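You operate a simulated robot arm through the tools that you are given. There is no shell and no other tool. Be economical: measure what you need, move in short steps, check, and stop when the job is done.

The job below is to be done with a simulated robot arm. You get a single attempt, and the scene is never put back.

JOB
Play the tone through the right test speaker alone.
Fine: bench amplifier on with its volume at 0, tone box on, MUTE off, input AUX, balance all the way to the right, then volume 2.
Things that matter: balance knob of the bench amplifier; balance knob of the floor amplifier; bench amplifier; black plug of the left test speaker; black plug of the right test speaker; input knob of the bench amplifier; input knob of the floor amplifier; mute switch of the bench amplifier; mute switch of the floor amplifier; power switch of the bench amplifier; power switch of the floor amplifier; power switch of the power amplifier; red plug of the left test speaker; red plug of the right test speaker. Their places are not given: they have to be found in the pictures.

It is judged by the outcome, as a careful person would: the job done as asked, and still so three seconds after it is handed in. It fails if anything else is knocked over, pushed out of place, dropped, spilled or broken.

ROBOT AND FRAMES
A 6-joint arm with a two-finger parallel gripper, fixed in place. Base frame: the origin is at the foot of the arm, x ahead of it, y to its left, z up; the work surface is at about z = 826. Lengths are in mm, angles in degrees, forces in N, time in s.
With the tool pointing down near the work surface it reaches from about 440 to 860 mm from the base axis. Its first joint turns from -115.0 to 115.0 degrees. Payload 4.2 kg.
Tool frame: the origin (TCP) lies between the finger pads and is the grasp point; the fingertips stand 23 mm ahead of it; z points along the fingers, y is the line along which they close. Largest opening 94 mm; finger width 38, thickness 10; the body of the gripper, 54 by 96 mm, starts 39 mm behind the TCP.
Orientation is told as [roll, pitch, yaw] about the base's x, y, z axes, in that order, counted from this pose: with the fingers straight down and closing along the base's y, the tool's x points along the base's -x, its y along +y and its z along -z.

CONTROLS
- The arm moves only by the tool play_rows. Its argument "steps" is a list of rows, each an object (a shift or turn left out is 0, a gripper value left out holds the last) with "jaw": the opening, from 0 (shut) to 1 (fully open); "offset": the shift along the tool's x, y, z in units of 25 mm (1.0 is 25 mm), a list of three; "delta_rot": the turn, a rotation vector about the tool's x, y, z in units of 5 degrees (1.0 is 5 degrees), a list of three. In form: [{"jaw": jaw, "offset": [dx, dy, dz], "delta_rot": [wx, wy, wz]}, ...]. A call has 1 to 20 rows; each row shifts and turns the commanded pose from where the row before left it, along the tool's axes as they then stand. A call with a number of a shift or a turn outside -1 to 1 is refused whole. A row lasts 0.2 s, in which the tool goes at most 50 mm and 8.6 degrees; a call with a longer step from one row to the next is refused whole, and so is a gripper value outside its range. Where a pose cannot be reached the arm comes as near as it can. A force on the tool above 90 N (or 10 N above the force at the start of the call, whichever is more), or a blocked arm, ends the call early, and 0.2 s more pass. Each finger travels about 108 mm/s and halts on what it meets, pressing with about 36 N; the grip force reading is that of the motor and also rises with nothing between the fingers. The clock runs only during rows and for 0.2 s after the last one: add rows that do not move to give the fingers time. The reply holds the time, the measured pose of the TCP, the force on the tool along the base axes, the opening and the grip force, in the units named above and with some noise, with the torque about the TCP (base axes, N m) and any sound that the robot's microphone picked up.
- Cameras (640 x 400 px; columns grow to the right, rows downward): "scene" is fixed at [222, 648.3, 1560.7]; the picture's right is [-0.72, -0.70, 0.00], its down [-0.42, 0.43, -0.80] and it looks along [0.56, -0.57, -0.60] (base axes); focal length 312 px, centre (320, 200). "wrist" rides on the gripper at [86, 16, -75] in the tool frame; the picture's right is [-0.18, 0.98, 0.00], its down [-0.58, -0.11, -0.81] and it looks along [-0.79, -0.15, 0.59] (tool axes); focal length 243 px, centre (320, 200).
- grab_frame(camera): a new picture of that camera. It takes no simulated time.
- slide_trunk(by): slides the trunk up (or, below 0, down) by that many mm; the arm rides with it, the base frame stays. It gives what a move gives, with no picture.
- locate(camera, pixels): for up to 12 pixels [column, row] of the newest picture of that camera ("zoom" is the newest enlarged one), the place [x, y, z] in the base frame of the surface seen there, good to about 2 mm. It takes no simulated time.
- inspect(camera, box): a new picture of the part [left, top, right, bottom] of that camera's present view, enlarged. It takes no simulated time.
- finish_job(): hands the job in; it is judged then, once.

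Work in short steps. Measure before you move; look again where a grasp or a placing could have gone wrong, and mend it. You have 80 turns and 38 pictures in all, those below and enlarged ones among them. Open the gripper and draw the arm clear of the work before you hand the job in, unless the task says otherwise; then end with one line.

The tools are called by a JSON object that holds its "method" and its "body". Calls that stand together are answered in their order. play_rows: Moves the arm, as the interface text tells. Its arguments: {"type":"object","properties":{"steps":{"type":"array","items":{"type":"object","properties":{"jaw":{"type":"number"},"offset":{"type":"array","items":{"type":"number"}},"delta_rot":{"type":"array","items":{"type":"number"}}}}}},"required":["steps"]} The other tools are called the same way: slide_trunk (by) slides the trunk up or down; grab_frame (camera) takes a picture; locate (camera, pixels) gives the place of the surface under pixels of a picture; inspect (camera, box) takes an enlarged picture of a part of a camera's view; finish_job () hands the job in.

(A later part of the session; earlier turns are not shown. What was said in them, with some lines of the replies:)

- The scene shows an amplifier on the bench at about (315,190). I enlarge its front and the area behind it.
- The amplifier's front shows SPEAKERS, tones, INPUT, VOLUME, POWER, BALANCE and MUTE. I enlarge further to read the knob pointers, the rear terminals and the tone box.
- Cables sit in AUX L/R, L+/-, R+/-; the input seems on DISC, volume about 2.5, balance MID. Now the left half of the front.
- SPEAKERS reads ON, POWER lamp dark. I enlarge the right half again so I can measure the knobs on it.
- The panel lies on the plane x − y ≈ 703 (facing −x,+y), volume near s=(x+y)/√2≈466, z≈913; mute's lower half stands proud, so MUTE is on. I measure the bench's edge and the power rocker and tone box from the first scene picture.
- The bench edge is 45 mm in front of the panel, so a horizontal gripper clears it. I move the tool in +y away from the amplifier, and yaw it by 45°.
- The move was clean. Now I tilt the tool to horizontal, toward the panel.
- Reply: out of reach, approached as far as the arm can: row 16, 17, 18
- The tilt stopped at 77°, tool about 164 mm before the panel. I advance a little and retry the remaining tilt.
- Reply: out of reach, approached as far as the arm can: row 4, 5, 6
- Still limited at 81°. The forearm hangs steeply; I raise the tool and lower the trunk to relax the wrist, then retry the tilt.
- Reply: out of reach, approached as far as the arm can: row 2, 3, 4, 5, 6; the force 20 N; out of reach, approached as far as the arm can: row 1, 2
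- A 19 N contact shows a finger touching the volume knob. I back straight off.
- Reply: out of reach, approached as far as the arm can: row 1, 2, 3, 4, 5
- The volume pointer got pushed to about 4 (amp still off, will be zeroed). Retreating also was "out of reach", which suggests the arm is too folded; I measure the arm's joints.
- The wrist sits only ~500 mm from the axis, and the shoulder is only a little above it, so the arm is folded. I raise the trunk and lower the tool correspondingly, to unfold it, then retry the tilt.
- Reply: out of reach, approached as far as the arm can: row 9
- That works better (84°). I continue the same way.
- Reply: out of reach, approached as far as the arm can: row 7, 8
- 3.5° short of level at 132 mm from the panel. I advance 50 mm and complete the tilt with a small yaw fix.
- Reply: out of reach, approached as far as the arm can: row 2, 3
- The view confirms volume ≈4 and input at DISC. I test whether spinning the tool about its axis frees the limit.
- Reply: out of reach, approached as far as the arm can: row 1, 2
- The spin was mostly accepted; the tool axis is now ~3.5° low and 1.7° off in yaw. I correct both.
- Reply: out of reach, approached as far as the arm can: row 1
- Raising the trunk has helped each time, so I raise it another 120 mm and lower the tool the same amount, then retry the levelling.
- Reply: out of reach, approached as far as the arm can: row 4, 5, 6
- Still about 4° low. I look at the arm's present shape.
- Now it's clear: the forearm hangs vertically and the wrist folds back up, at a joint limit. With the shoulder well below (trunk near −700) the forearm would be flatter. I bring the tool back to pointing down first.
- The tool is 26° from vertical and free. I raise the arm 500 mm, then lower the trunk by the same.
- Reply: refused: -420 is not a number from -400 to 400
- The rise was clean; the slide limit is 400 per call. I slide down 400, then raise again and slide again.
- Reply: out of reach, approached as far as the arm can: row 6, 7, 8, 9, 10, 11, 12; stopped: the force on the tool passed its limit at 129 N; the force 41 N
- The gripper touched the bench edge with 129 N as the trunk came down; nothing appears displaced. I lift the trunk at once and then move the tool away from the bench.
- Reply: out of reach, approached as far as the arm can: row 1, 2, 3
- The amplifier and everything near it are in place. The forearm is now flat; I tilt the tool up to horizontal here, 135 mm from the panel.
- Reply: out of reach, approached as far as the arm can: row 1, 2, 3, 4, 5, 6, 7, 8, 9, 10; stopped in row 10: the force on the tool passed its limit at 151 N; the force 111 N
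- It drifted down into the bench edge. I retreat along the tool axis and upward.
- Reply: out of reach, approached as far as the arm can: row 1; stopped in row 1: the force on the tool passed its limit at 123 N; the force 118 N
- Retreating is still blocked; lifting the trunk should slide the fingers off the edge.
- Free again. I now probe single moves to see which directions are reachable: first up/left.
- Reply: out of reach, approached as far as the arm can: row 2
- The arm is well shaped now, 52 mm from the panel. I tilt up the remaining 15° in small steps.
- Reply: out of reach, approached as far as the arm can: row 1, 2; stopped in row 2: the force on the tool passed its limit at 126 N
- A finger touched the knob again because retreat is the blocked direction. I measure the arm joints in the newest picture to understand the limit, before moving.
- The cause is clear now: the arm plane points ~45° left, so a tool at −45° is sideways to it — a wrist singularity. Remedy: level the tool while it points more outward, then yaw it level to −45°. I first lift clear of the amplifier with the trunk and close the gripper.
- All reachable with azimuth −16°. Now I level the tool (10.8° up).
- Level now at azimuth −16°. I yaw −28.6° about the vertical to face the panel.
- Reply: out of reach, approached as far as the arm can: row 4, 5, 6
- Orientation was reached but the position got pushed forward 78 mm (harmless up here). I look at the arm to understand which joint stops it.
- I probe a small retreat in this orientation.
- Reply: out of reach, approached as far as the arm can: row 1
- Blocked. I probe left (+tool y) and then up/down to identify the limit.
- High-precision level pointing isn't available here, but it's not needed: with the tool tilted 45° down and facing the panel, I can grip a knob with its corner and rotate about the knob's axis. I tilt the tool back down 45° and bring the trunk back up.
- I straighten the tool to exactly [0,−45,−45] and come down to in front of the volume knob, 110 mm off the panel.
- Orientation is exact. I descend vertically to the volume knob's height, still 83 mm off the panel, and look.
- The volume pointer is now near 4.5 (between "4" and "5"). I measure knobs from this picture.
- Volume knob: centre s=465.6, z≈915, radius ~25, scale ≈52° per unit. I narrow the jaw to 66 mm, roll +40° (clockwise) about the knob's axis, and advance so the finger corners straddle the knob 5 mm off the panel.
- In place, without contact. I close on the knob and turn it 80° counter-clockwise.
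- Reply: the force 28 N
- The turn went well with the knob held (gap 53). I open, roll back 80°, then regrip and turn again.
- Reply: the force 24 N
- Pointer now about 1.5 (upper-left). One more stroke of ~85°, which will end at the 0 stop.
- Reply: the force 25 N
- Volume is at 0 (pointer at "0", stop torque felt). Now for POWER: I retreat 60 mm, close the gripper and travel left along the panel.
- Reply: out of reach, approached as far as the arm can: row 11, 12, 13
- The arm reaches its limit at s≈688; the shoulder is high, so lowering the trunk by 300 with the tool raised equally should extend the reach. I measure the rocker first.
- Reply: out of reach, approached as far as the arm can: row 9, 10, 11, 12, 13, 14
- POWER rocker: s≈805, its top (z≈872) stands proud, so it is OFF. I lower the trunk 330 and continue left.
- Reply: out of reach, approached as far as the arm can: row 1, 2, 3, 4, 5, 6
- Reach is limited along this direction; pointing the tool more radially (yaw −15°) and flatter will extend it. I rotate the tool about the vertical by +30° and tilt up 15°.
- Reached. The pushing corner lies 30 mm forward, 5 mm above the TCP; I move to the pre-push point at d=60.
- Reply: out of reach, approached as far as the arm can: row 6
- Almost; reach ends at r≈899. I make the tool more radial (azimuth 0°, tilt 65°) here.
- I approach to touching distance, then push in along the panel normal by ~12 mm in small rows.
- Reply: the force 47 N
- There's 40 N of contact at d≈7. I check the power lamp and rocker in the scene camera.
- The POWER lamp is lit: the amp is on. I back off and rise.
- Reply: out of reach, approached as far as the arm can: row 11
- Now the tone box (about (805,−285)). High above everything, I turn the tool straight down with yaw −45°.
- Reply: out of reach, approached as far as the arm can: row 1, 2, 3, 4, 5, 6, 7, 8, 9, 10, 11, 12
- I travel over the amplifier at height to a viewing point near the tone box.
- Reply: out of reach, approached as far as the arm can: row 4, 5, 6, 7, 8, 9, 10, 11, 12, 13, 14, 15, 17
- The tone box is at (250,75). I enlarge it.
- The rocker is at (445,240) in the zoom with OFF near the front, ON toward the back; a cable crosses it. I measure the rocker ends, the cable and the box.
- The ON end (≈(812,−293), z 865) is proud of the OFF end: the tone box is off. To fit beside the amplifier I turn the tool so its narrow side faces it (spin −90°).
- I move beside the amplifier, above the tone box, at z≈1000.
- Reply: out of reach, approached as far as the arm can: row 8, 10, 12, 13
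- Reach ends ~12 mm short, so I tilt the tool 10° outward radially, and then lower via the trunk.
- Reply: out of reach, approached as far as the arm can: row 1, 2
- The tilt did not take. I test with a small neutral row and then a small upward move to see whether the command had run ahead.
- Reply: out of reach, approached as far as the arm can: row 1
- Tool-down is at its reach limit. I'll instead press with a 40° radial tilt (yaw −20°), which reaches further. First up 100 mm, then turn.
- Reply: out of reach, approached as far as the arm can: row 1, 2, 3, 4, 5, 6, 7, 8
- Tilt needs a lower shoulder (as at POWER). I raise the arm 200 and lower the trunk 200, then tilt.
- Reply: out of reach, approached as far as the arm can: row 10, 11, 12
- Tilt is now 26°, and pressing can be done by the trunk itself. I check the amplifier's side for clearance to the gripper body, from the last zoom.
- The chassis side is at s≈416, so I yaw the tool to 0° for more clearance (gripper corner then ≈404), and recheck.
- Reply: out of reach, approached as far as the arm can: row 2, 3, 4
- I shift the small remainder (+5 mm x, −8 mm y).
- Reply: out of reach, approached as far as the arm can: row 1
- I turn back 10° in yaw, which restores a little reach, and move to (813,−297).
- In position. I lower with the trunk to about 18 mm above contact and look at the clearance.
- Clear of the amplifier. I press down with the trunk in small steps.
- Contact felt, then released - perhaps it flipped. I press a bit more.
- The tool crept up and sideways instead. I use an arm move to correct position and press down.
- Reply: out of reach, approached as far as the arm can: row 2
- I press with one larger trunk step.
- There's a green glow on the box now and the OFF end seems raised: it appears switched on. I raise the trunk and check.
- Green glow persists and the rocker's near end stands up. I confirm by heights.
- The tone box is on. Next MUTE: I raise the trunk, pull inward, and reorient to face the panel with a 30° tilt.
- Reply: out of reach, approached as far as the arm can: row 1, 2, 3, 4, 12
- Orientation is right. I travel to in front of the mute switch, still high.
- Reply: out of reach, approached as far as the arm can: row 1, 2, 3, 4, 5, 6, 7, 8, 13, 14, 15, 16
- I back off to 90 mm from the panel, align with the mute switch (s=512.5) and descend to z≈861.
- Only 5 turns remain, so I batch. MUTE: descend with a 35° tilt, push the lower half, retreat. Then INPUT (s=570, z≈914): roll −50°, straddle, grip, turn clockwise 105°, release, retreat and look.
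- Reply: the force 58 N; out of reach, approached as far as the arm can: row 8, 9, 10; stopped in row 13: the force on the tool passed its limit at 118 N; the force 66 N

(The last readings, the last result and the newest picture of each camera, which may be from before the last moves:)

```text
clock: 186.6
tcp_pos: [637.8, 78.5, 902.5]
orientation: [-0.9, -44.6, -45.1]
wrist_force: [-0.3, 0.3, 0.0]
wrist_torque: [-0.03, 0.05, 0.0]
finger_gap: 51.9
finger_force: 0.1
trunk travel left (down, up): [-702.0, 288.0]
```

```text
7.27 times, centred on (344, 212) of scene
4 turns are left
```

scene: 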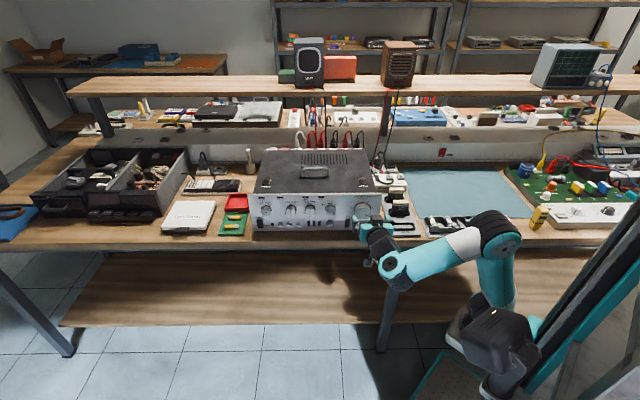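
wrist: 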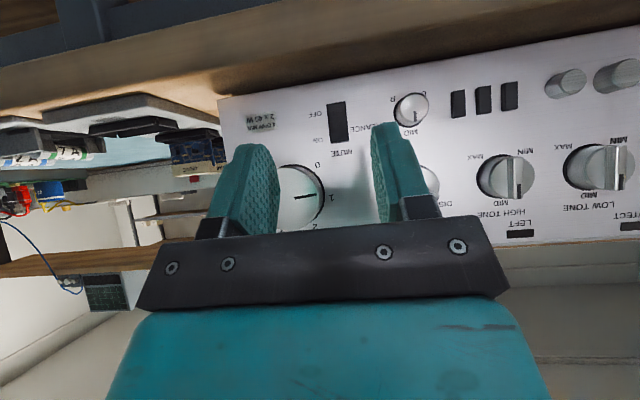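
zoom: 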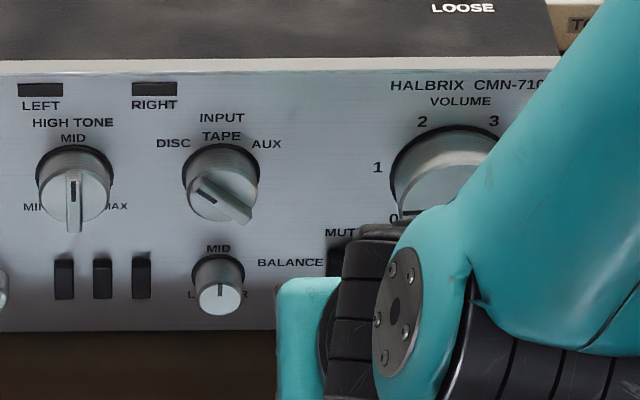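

MUTE was pushed with ~57 N; the input attempt drifted because the −50° roll was out of reach (volume nudged to ~1). I check the mute's ends, redo INPUT with rolls −25°→+50° and 0°→+35°, then do BALANCE with three 55° clockwise strokes about its axis.

{"method": "locate", "body": {"camera": "wrist", "pixels": [[337, 106], [337, 115], [338, 128], [339, 137], [411, 110], [402, 112], [421, 110], [411, 98], [411, 122]]}}

{"method": "play_rows", "body": {"steps": [{"offset": [-0.108, 0.847, -0.108]}, {"offset": [-0.108, 0.847, -0.108]}, {"offset": [-0.108, 0.847, -0.108]}, {"delta_rot": [0.707, 0, -0.707]}, {"delta_rot": [0.707, 0, -0.707]}, {"delta_rot": [0.707, 0, -0.707]}, {"delta_rot": [0.707, 0, -0.707]}, {"delta_rot": [0.707, 0, -0.707]}, {"offset": [-0.628, 0, 0.628]}, {"offset": [-0.628, 0, 0.628]}, {"offset": [-0.628, 0, 0.628]}, {}, {"jaw": 0.05}, {}, {}]}}

{"method": "play_rows", "body": {"steps": [{"delta_rot": [-0.707, 0, 0.707]}, {"delta_rot": [-0.707, 0, 0.707]}, {"delta_rot": [-0.707, 0, 0.707]}, {"delta_rot": [-0.707, 0, 0.707]}, {"delta_rot": [-0.707, 0, 0.707]}, {"delta_rot": [-0.707, 0, 0.707]}, {"delta_rot": [-0.707, 0, 0.707]}, {"delta_rot": [-0.707, 0, 0.707]}, {"delta_rot": [-0.707, 0, 0.707]}, {"delta_rot": [-0.707, 0, 0.707]}, {"delta_rot": [-0.707, 0, 0.707]}, {"delta_rot": [-0.707, 0, 0.707]}, {"delta_rot": [-0.707, 0, 0.707]}, {"delta_rot": [-0.707, 0, 0.707]}, {"delta_rot": [-0.707, 0, 0.707]}]}}

{"method": "play_rows", "body": {"steps": [{"jaw": 0.55}, {}, {"delta_rot": [0.707, 0, -0.707]}, {"delta_rot": [0.707, 0, -0.707]}, {"delta_rot": [0.707, 0, -0.707]}, {"delta_rot": [0.707, 0, -0.707]}, {"delta_rot": [0.707, 0, -0.707]}, {"delta_rot": [0.707, 0, -0.707]}, {"delta_rot": [0.707, 0, -0.707]}, {"delta_rot": [0.707, 0, -0.707]}, {"delta_rot": [0.707, 0, -0.707]}, {"delta_rot": [0.707, 0, -0.707]}, {"jaw": 0.05}, {}, {}]}}

{"method": "play_rows", "body": {"steps": [{"delta_rot": [-0.707, 0, 0.707]}, {"delta_rot": [-0.707, 0, 0.707]}, {"delta_rot": [-0.707, 0, 0.707]}, {"delta_rot": [-0.707, 0, 0.707]}, {"delta_rot": [-0.707, 0, 0.707]}, {"delta_rot": [-0.707, 0, 0.707]}, {"delta_rot": [-0.707, 0, 0.707]}, {"jaw": 0.55}, {}, {"offset": [0.5, 0, -0.5]}, {"offset": [0.5, 0, -0.5]}, {"offset": [0.5, 0, -0.5]}, {"delta_rot": [0.707, 0, -0.707]}, {"delta_rot": [0.707, 0, -0.707]}, {"delta_rot": [0.707, 0, -0.707]}, {"delta_rot": [0.707, 0, -0.707]}, {"delta_rot": [0.707, 0, -0.707]}, {"delta_rot": [0.707, 0, -0.707]}, {"delta_rot": [0.707, 0, -0.707]}, {}]}}

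{"method": "grab_frame", "body": {"camera": "wrist"}}

{"method": "play_rows", "body": {"steps": [{"offset": [0.65, 0, 0.65], "jaw": 0.33}, {"offset": [0.65, 0, 0.65]}, {"offset": [-0.4855, 0, 0.4855]}, {"offset": [-0.4855, 0, 0.4855]}, {"offset": [-0.4855, 0, 0.4855]}, {"delta_rot": [0.707, 0, -0.707], "offset": [0, 0.024, 0]}, {"delta_rot": [0.707, 0, -0.707], "offset": [0, 0.024, 0]}, {"delta_rot": [0.707, 0, -0.707], "offset": [0, 0.024, 0]}, {"delta_rot": [0.707, 0, -0.707], "offset": [0, 0.024, 0]}, {"delta_rot": [0.707, 0, -0.707], "offset": [0, 0.024, 0]}, {"jaw": 0.05}, {}, {}]}}

{"method": "play_rows", "body": {"steps": [{"delta_rot": [-0.707, 0, 0.707], "offset": [0, -0.024, 0]}, {"delta_rot": [-0.707, 0, 0.707], "offset": [0, -0.024, 0]}, {"delta_rot": [-0.707, 0, 0.707], "offset": [0, -0.024, 0]}, {"delta_rot": [-0.707, 0, 0.707], "offset": [0, -0.024, 0]}, {"delta_rot": [-0.707, 0, 0.707], "offset": [0, -0.024, 0]}, {"delta_rot": [-0.707, 0, 0.707], "offset": [0, -0.024, 0]}, {"delta_rot": [-0.707, 0, 0.707], "offset": [0, -0.024, 0]}, {"delta_rot": [-0.707, 0, 0.707], "offset": [0, -0.024, 0]}, {"delta_rot": [-0.707, 0, 0.707], "offset": [0, -0.024, 0]}, {"delta_rot": [-0.707, 0, 0.707], "offset": [0, -0.024, 0]}, {"delta_rot": [-0.707, 0, 0.707], "offset": [0, -0.024, 0]}]}}

{"method": "play_rows", "body": {"steps": [{"jaw": 0.33}, {}, {"delta_rot": [0.707, 0, -0.707], "offset": [0, 0.024, 0]}, {"delta_rot": [0.707, 0, -0.707], "offset": [0, 0.024, 0]}, {"delta_rot": [0.707, 0, -0.707], "offset": [0, 0.024, 0]}, {"delta_rot": [0.707, 0, -0.707], "offset": [0, 0.024, 0]}, {"delta_rot": [0.707, 0, -0.707], "offset": [0, 0.024, 0]}, {"delta_rot": [0.707, 0, -0.707], "offset": [0, 0.024, 0]}, {"delta_rot": [0.707, 0, -0.707], "offset": [0, 0.024, 0]}, {"delta_rot": [0.707, 0, -0.707], "offset": [0, 0.024, 0]}, {"delta_rot": [0.707, 0, -0.707], "offset": [0, 0.024, 0]}, {"delta_rot": [0.707, 0, -0.707], "offset": [0, 0.024, 0]}, {"delta_rot": [0.707, 0, -0.707], "offset": [0, 0.024, 0]}, {"jaw": 0.05}, {}, {}]}}

{"method": "play_rows", "body": {"steps": [{"delta_rot": [-0.707, 0, 0.707], "offset": [0, -0.024, 0]}, {"delta_rot": [-0.707, 0, 0.707], "offset": [0, -0.024, 0]}, {"delta_rot": [-0.707, 0, 0.707], "offset": [0, -0.024, 0]}, {"delta_rot": [-0.707, 0, 0.707], "offset": [0, -0.024, 0]}, {"delta_rot": [-0.707, 0, 0.707], "offset": [0, -0.024, 0]}, {"delta_rot": [-0.707, 0, 0.707], "offset": [0, -0.024, 0]}, {"delta_rot": [-0.707, 0, 0.707], "offset": [0, -0.024, 0]}, {"delta_rot": [-0.707, 0, 0.707], "offset": [0, -0.024, 0]}, {"delta_rot": [-0.707, 0, 0.707], "offset": [0, -0.024, 0]}, {"delta_rot": [-0.707, 0, 0.707], "offset": [0, -0.024, 0]}, {"delta_rot": [-0.707, 0, 0.707], "offset": [0, -0.024, 0]}]}}

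{"method": "play_rows", "body": {"steps": [{"jaw": 0.33}, {}, {"delta_rot": [0.707, 0, -0.707], "offset": [0, 0.024, 0]}, {"delta_rot": [0.707, 0, -0.707], "offset": [0, 0.024, 0]}, {"delta_rot": [0.707, 0, -0.707], "offset": [0, 0.024, 0]}, {"delta_rot": [0.707, 0, -0.707], "offset": [0, 0.024, 0]}, {"delta_rot": [0.707, 0, -0.707], "offset": [0, 0.024, 0]}, {"delta_rot": [0.707, 0, -0.707], "offset": [0, 0.024, 0]}, {"delta_rot": [0.707, 0, -0.707], "offset": [0, 0.024, 0]}, {"delta_rot": [0.707, 0, -0.707], "offset": [0, 0.024, 0]}, {"delta_rot": [0.707, 0, -0.707], "offset": [0, 0.024, 0]}, {"delta_rot": [0.707, 0, -0.707], "offset": [0, 0.024, 0]}, {"delta_rot": [0.707, 0, -0.707], "offset": [0, 0.024, 0]}, {"jaw": 0.05}, {}, {}]}}

{"method": "play_rows", "body": {"steps": [{"delta_rot": [-0.707, 0, 0.707], "offset": [0, -0.024, 0]}, {"delta_rot": [-0.707, 0, 0.707], "offset": [0, -0.024, 0]}, {"delta_rot": [-0.707, 0, 0.707], "offset": [0, -0.024, 0]}, {"delta_rot": [-0.707, 0, 0.707], "offset": [0, -0.024, 0]}, {"delta_rot": [-0.707, 0, 0.707], "offset": [0, -0.024, 0]}, {"delta_rot": [-0.707, 0, 0.707], "offset": [0, -0.024, 0]}, {"delta_rot": [-0.707, 0, 0.707], "offset": [0, -0.024, 0]}, {"delta_rot": [-0.707, 0, 0.707], "offset": [0, -0.024, 0]}, {"delta_rot": [-0.707, 0, 0.707], "offset": [0, -0.024, 0]}, {"delta_rot": [-0.707, 0, 0.707], "offset": [0, -0.024, 0]}, {"delta_rot": [-0.707, 0, 0.707], "offset": [0, -0.024, 0]}]}}

{"method": "play_rows", "body": {"steps": [{"jaw": 0.33}, {}, {"offset": [0.5, 0, -0.5]}, {"offset": [0.5, 0, -0.5]}, {"offset": [0.5, 0, -0.5]}, {"delta_rot": [0.707, 0, -0.707]}, {"delta_rot": [0.707, 0, -0.707]}, {"delta_rot": [0.707, 0, -0.707]}, {"delta_rot": [0.707, 0, -0.707]}, {"delta_rot": [0.707, 0, -0.707]}, {"delta_rot": [0.707, 0, -0.707]}, {}]}}

{"method": "grab_frame", "body": {"camera": "wrist"}}

```text
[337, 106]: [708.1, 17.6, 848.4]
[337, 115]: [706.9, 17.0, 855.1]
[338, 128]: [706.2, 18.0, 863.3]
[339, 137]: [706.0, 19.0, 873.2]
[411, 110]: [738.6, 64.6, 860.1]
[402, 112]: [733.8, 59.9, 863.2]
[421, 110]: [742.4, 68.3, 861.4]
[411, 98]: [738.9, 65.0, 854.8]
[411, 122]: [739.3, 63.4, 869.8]
```

```text
clock: 189.8
tcp_pos: [726.7, 74.0, 913.1]
orientation: [-33.8, -39.4, -22.7]
wrist_force: [-8.7, -9.9, 5.2]
wrist_torque: [0.0, -0.17, -0.2]
finger_gap: 31.5
finger_force: 44.9
trunk travel left (down, up): [-702.0, 288.0]
```

```text
clock: 193.0
tcp_pos: [731.8, 78.2, 917.1]
orientation: [59.5, -26.8, -82.9]
wrist_force: [22.8, 31.2, 29.8]
wrist_torque: [-0.98, -0.73, 0.2]
finger_gap: 31.1
finger_force: 45.4
trunk travel left (down, up): [-702.0, 288.0]
```

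```text
clock: 196.2
tcp_pos: [731.3, 76.1, 912.4]
orientation: [-0.5, -44.6, -45.0]
wrist_force: [16.7, 9.5, 0.8]
wrist_torque: [0.4, 0.7, 0.47]
finger_gap: 31.6
finger_force: 45.2
trunk travel left (down, up): [-702.0, 288.0]
```

```text
clock: 200.4
tcp_pos: [690.9, 113.2, 914.1]
orientation: [-0.8, -44.6, -45.1]
wrist_force: [-0.1, 0.2, -0.7]
wrist_torque: [0.0, -0.02, 0.0]
finger_gap: 51.8
finger_force: 0.1
trunk travel left (down, up): [-702.0, 288.0]
```

```text
3 pictures are left
```

wrist: 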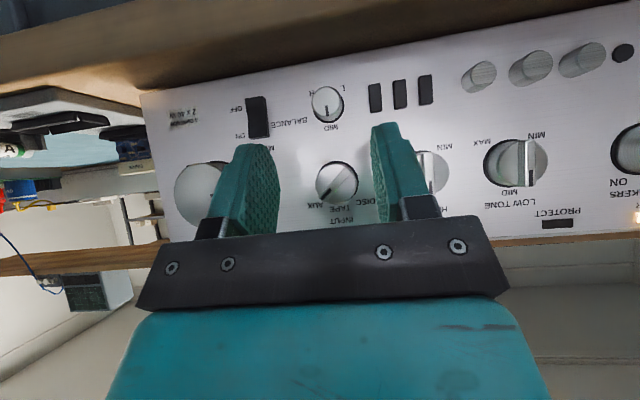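

```text
clock: 203.2
tcp_pos: [730.7, 80.2, 864.8]
orientation: [-33.7, -39.3, -22.4]
wrist_force: [19.1, 11.6, -10.9]
wrist_torque: [0.23, 0.01, 1.08]
finger_gap: 21.5
finger_force: 44.6
trunk travel left (down, up): [-702.0, 288.0]
```

```text
clock: 205.6
tcp_pos: [725.2, 74.9, 867.0]
orientation: [38.7, -37.5, -71.8]
wrist_force: [19.3, 24.8, -4.1]
wrist_torque: [0.62, 0.43, 1.31]
finger_gap: 21.4
finger_force: 45.0
trunk travel left (down, up): [-702.0, 288.0]
```

```text
clock: 209.0
tcp_pos: [731.8, 78.4, 865.2]
orientation: [-33.7, -39.4, -22.4]
wrist_force: [21.8, 11.6, -11.3]
wrist_torque: [0.32, 0.09, 0.97]
finger_gap: 21.3
finger_force: 44.7
trunk travel left (down, up): [-702.0, 288.0]
```

```text
clock: 211.4
tcp_pos: [726.0, 75.1, 869.0]
orientation: [38.6, -37.6, -71.8]
wrist_force: [10.7, 20.6, 1.8]
wrist_torque: [0.72, 0.47, 1.17]
finger_gap: 21.3
finger_force: 45.0
trunk travel left (down, up): [-702.0, 288.0]
```

```text
clock: 214.8
tcp_pos: [730.2, 78.1, 866.4]
orientation: [-33.7, -39.3, -22.4]
wrist_force: [21.3, 12.3, -11.0]
wrist_torque: [0.34, 0.03, 0.97]
finger_gap: 21.6
finger_force: 44.6
trunk travel left (down, up): [-702.0, 288.0]
```

```text
clock: 217.2
tcp_pos: [724.4, 73.3, 869.2]
orientation: [38.7, -37.6, -72.0]
wrist_force: [6.7, 17.7, 7.0]
wrist_torque: [-0.03, -0.14, 0.4]
finger_gap: 21.6
finger_force: 45.4
trunk travel left (down, up): [-702.0, 288.0]
```

```text
clock: 219.8
tcp_pos: [688.8, 110.9, 868.2]
orientation: [-0.9, -44.6, -45.2]
wrist_force: [0.2, -0.4, 0.9]
wrist_torque: [-0.05, -0.02, -0.02]
finger_gap: 31.0
finger_force: 0.1
trunk travel left (down, up): [-702.0, 288.0]
```

```text
2 pictures are left
3 turns are left
```

wrist: 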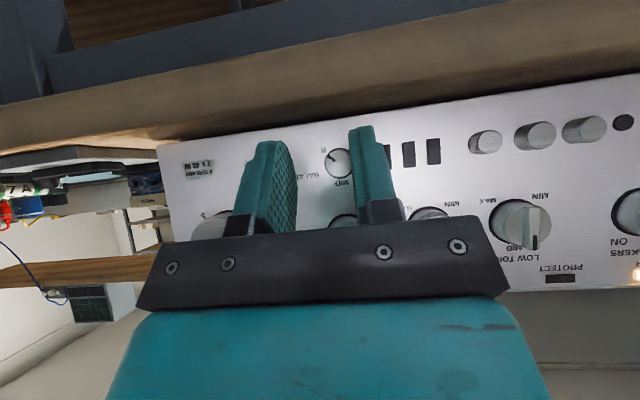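

INPUT bar now lies toward AUX, BALANCE points at R (stop), and MUTE's lower end (d 8.8) is in, upper out (d 11.3): OFF. Finally VOLUME (nudged to ≈0.8): I turn it to the 0 stop, regrip and turn clockwise 106° to 2, then retreat and look.

{"method": "play_rows", "body": {"steps": [{"offset": [-0.346, -1, -0.346], "jaw": 0.7}, {"offset": [-0.346, -1, -0.346]}, {"offset": [-0.346, -1, -0.346]}, {"offset": [-0.346, -1, -0.346]}, {"delta_rot": [-0.707, 0, 0.707]}, {"delta_rot": [-0.707, 0, 0.707]}, {"delta_rot": [-0.707, 0, 0.707]}, {"delta_rot": [-0.707, 0, 0.707]}, {"offset": [-0.504, 0, 0.504]}, {"offset": [-0.504, 0, 0.504]}, {"offset": [-0.504, 0, 0.504]}, {}, {"jaw": 0.4}, {}, {}]}}

{"method": "play_rows", "body": {"steps": [{"delta_rot": [0.707, 0, -0.707]}, {"delta_rot": [0.707, 0, -0.707]}, {"delta_rot": [0.707, 0, -0.707]}, {"delta_rot": [0.707, 0, -0.707]}, {"delta_rot": [0.707, 0, -0.707]}, {"delta_rot": [0.707, 0, -0.707]}, {"delta_rot": [0.707, 0, -0.707]}, {"delta_rot": [0.707, 0, -0.707]}, {"delta_rot": [0.707, 0, -0.707]}, {"delta_rot": [0.707, 0, -0.707]}, {"delta_rot": [0.707, 0, -0.707]}, {}]}}

{"method": "play_rows", "body": {"steps": [{"jaw": 0.7}, {}, {}, {"jaw": 0.4}, {}, {}]}}

{"method": "play_rows", "body": {"steps": [{"delta_rot": [-0.707, 0, 0.707]}, {"delta_rot": [-0.707, 0, 0.707]}, {"delta_rot": [-0.707, 0, 0.707]}, {"delta_rot": [-0.707, 0, 0.707]}, {"delta_rot": [-0.707, 0, 0.707]}, {"delta_rot": [-0.707, 0, 0.707]}, {"delta_rot": [-0.707, 0, 0.707]}, {"delta_rot": [-0.707, 0, 0.707]}, {"delta_rot": [-0.707, 0, 0.707]}, {"delta_rot": [-0.707, 0, 0.707]}, {"delta_rot": [-0.707, 0, 0.707]}, {"delta_rot": [-0.707, 0, 0.707]}, {"delta_rot": [-0.707, 0, 0.707]}, {"delta_rot": [-0.707, 0, 0.707]}, {"delta_rot": [-0.707, 0, 0.707]}, {"delta_rot": [-0.707, 0, 0.707]}, {}]}}

{"method": "play_rows", "body": {"steps": [{"jaw": 0.7}, {}, {"delta_rot": [0.707, 0, -0.707]}, {"delta_rot": [0.707, 0, -0.707]}, {"delta_rot": [0.707, 0, -0.707]}, {"delta_rot": [0.707, 0, -0.707]}, {"delta_rot": [0.707, 0, -0.707]}, {"delta_rot": [0.707, 0, -0.707]}, {"delta_rot": [0.707, 0, -0.707]}, {"delta_rot": [0.707, 0, -0.707]}, {"delta_rot": [0.707, 0, -0.707]}, {"jaw": 0.4}, {}, {}]}}

{"method": "play_rows", "body": {"steps": [{"delta_rot": [-0.707, 0, 0.707]}, {"delta_rot": [-0.707, 0, 0.707]}, {"delta_rot": [-0.707, 0, 0.707]}, {"delta_rot": [-0.707, 0, 0.707]}, {"delta_rot": [-0.707, 0, 0.707]}, {"delta_rot": [-0.141, 0, 0.141]}, {}, {"jaw": 0.7}, {}, {"offset": [0.5, 0, -0.5]}, {"offset": [0.5, 0, -0.5]}, {"offset": [0.5, 0, -0.5]}, {"delta_rot": [0.707, 0, -0.707]}, {"delta_rot": [0.707, 0, -0.707]}, {"delta_rot": [0.707, 0, -0.707]}, {"delta_rot": [0.707, 0, -0.707]}, {"delta_rot": [0.707, 0, -0.707]}, {"delta_rot": [0.141, 0, -0.141]}, {}]}}

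{"method": "inspect", "body": {"camera": "wrist", "box": [240, 50, 560, 250]}}

```text
clock: 223.0
tcp_pos: [653.6, 4.2, 916.4]
orientation: [26.5, -41.4, -64.0]
wrist_force: [9.6, 2.9, 2.2]
wrist_torque: [0.33, 0.33, 1.01]
finger_gap: 53.2
finger_force: 45.2
trunk travel left (down, up): [-702.0, 288.0]
```

```text
clock: 225.6
tcp_pos: [654.0, 3.2, 917.2]
orientation: [-44.9, -34.9, -15.7]
wrist_force: [-3.1, -4.2, -0.3]
wrist_torque: [0.78, -0.79, 0.23]
finger_gap: 52.8
finger_force: 44.9
trunk travel left (down, up): [-702.0, 288.0]
```

```text
clock: 227.0
tcp_pos: [653.3, 2.8, 917.8]
orientation: [-45.0, -34.9, -15.6]
wrist_force: [-2.2, -2.8, 3.6]
wrist_torque: [0.13, 0.08, 0.3]
finger_gap: 53.0
finger_force: 45.4
trunk travel left (down, up): [-702.0, 288.0]
```

```text
clock: 230.6
tcp_pos: [654.8, 2.9, 918.1]
orientation: [54.2, -30.1, -80.4]
wrist_force: [11.8, 12.7, 1.0]
wrist_torque: [-0.43, -0.4, 1.52]
finger_gap: 53.1
finger_force: 45.3
trunk travel left (down, up): [-702.0, 288.0]
```

```text
clock: 233.6
tcp_pos: [654.8, 3.3, 916.8]
orientation: [-0.7, -44.6, -45.1]
wrist_force: [3.7, -0.9, 2.1]
wrist_torque: [0.5, 0.51, 0.9]
finger_gap: 53.2
finger_force: 45.1
trunk travel left (down, up): [-702.0, 288.0]
```

```text
clock: 237.6
tcp_pos: [616.9, 40.8, 916.9]
orientation: [-0.7, -44.6, -45.1]
wrist_force: [1.0, 1.0, -0.3]
wrist_torque: [0.04, -0.03, -0.01]
finger_gap: 65.8
finger_force: 0.0
trunk travel left (down, up): [-702.0, 288.0]
```

```text
2.00 times, centred on (400, 150) of wrist
2 turns are left
```

zoom: 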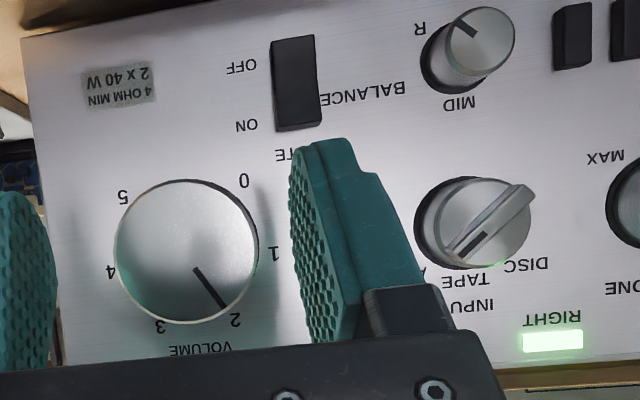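

The RIGHT lamp is lit, volume points at 2, input AUX, balance at R, mute OFF. I open the gripper, draw the arm clear and take a last look.

{"method": "play_rows", "body": {"steps": [{"offset": [0.6, 0, -0.6], "jaw": 0.9}, {"offset": [0.6, 0, -0.6]}, {"offset": [-0.7, 0, -0.7]}, {"offset": [-0.7, 0, -0.7]}, {"offset": [-0.7, 0, -0.7]}, {"offset": [-0.7, 0, -0.7]}, {"offset": [-0.7, 0, -0.7]}, {"offset": [-0.7, 0, -0.7]}, {"offset": [-0.7, 0, -0.7]}, {"offset": [-0.7, 0, -0.7]}, {}]}}

{"method": "inspect", "body": {"camera": "scene", "box": [240, 140, 400, 240]}}

```text
clock: 240.0
tcp_pos: [588.8, 71.0, 1117.5]
orientation: [-0.7, -44.7, -45.2]
wrist_force: [0.2, -0.2, 0.2]
wrist_torque: [0.02, -0.01, 0.04]
finger_gap: 84.6
finger_force: 0.1
trunk travel left (down, up): [-702.0, 288.0]
```

```text
4.00 times, centred on (320, 190) of scene
1 turns are left
```

zoom: 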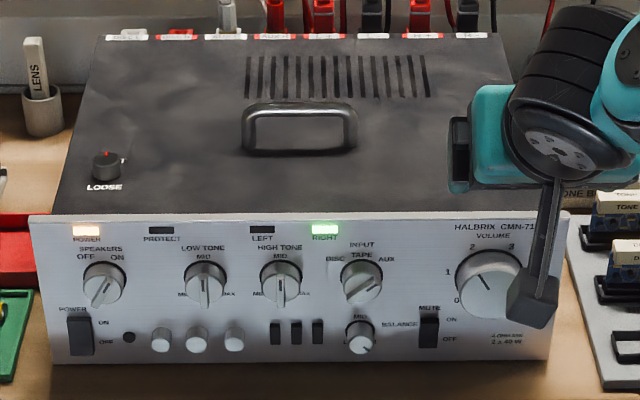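

The last picture shows the POWER and RIGHT lamps lit, LEFT and PROTECT dark, the volume pointer at 2, and the arm clear. I hand the job in.

{"method": "finish_job", "body": {}}

```text
The job is handed in.
```

The tone plays through the right test speaker alone: amplifier and tone box on, MUTE off, input AUX, balance full right, volume about 2. While setting the input, the arm bumped the volume knob off 0 to about 1 (amp on, MUTE off, input still on DISC); I returned it to 0 before the final turn to 2. The gripper also hit the bench edge three times, and nothing visible was displaced.
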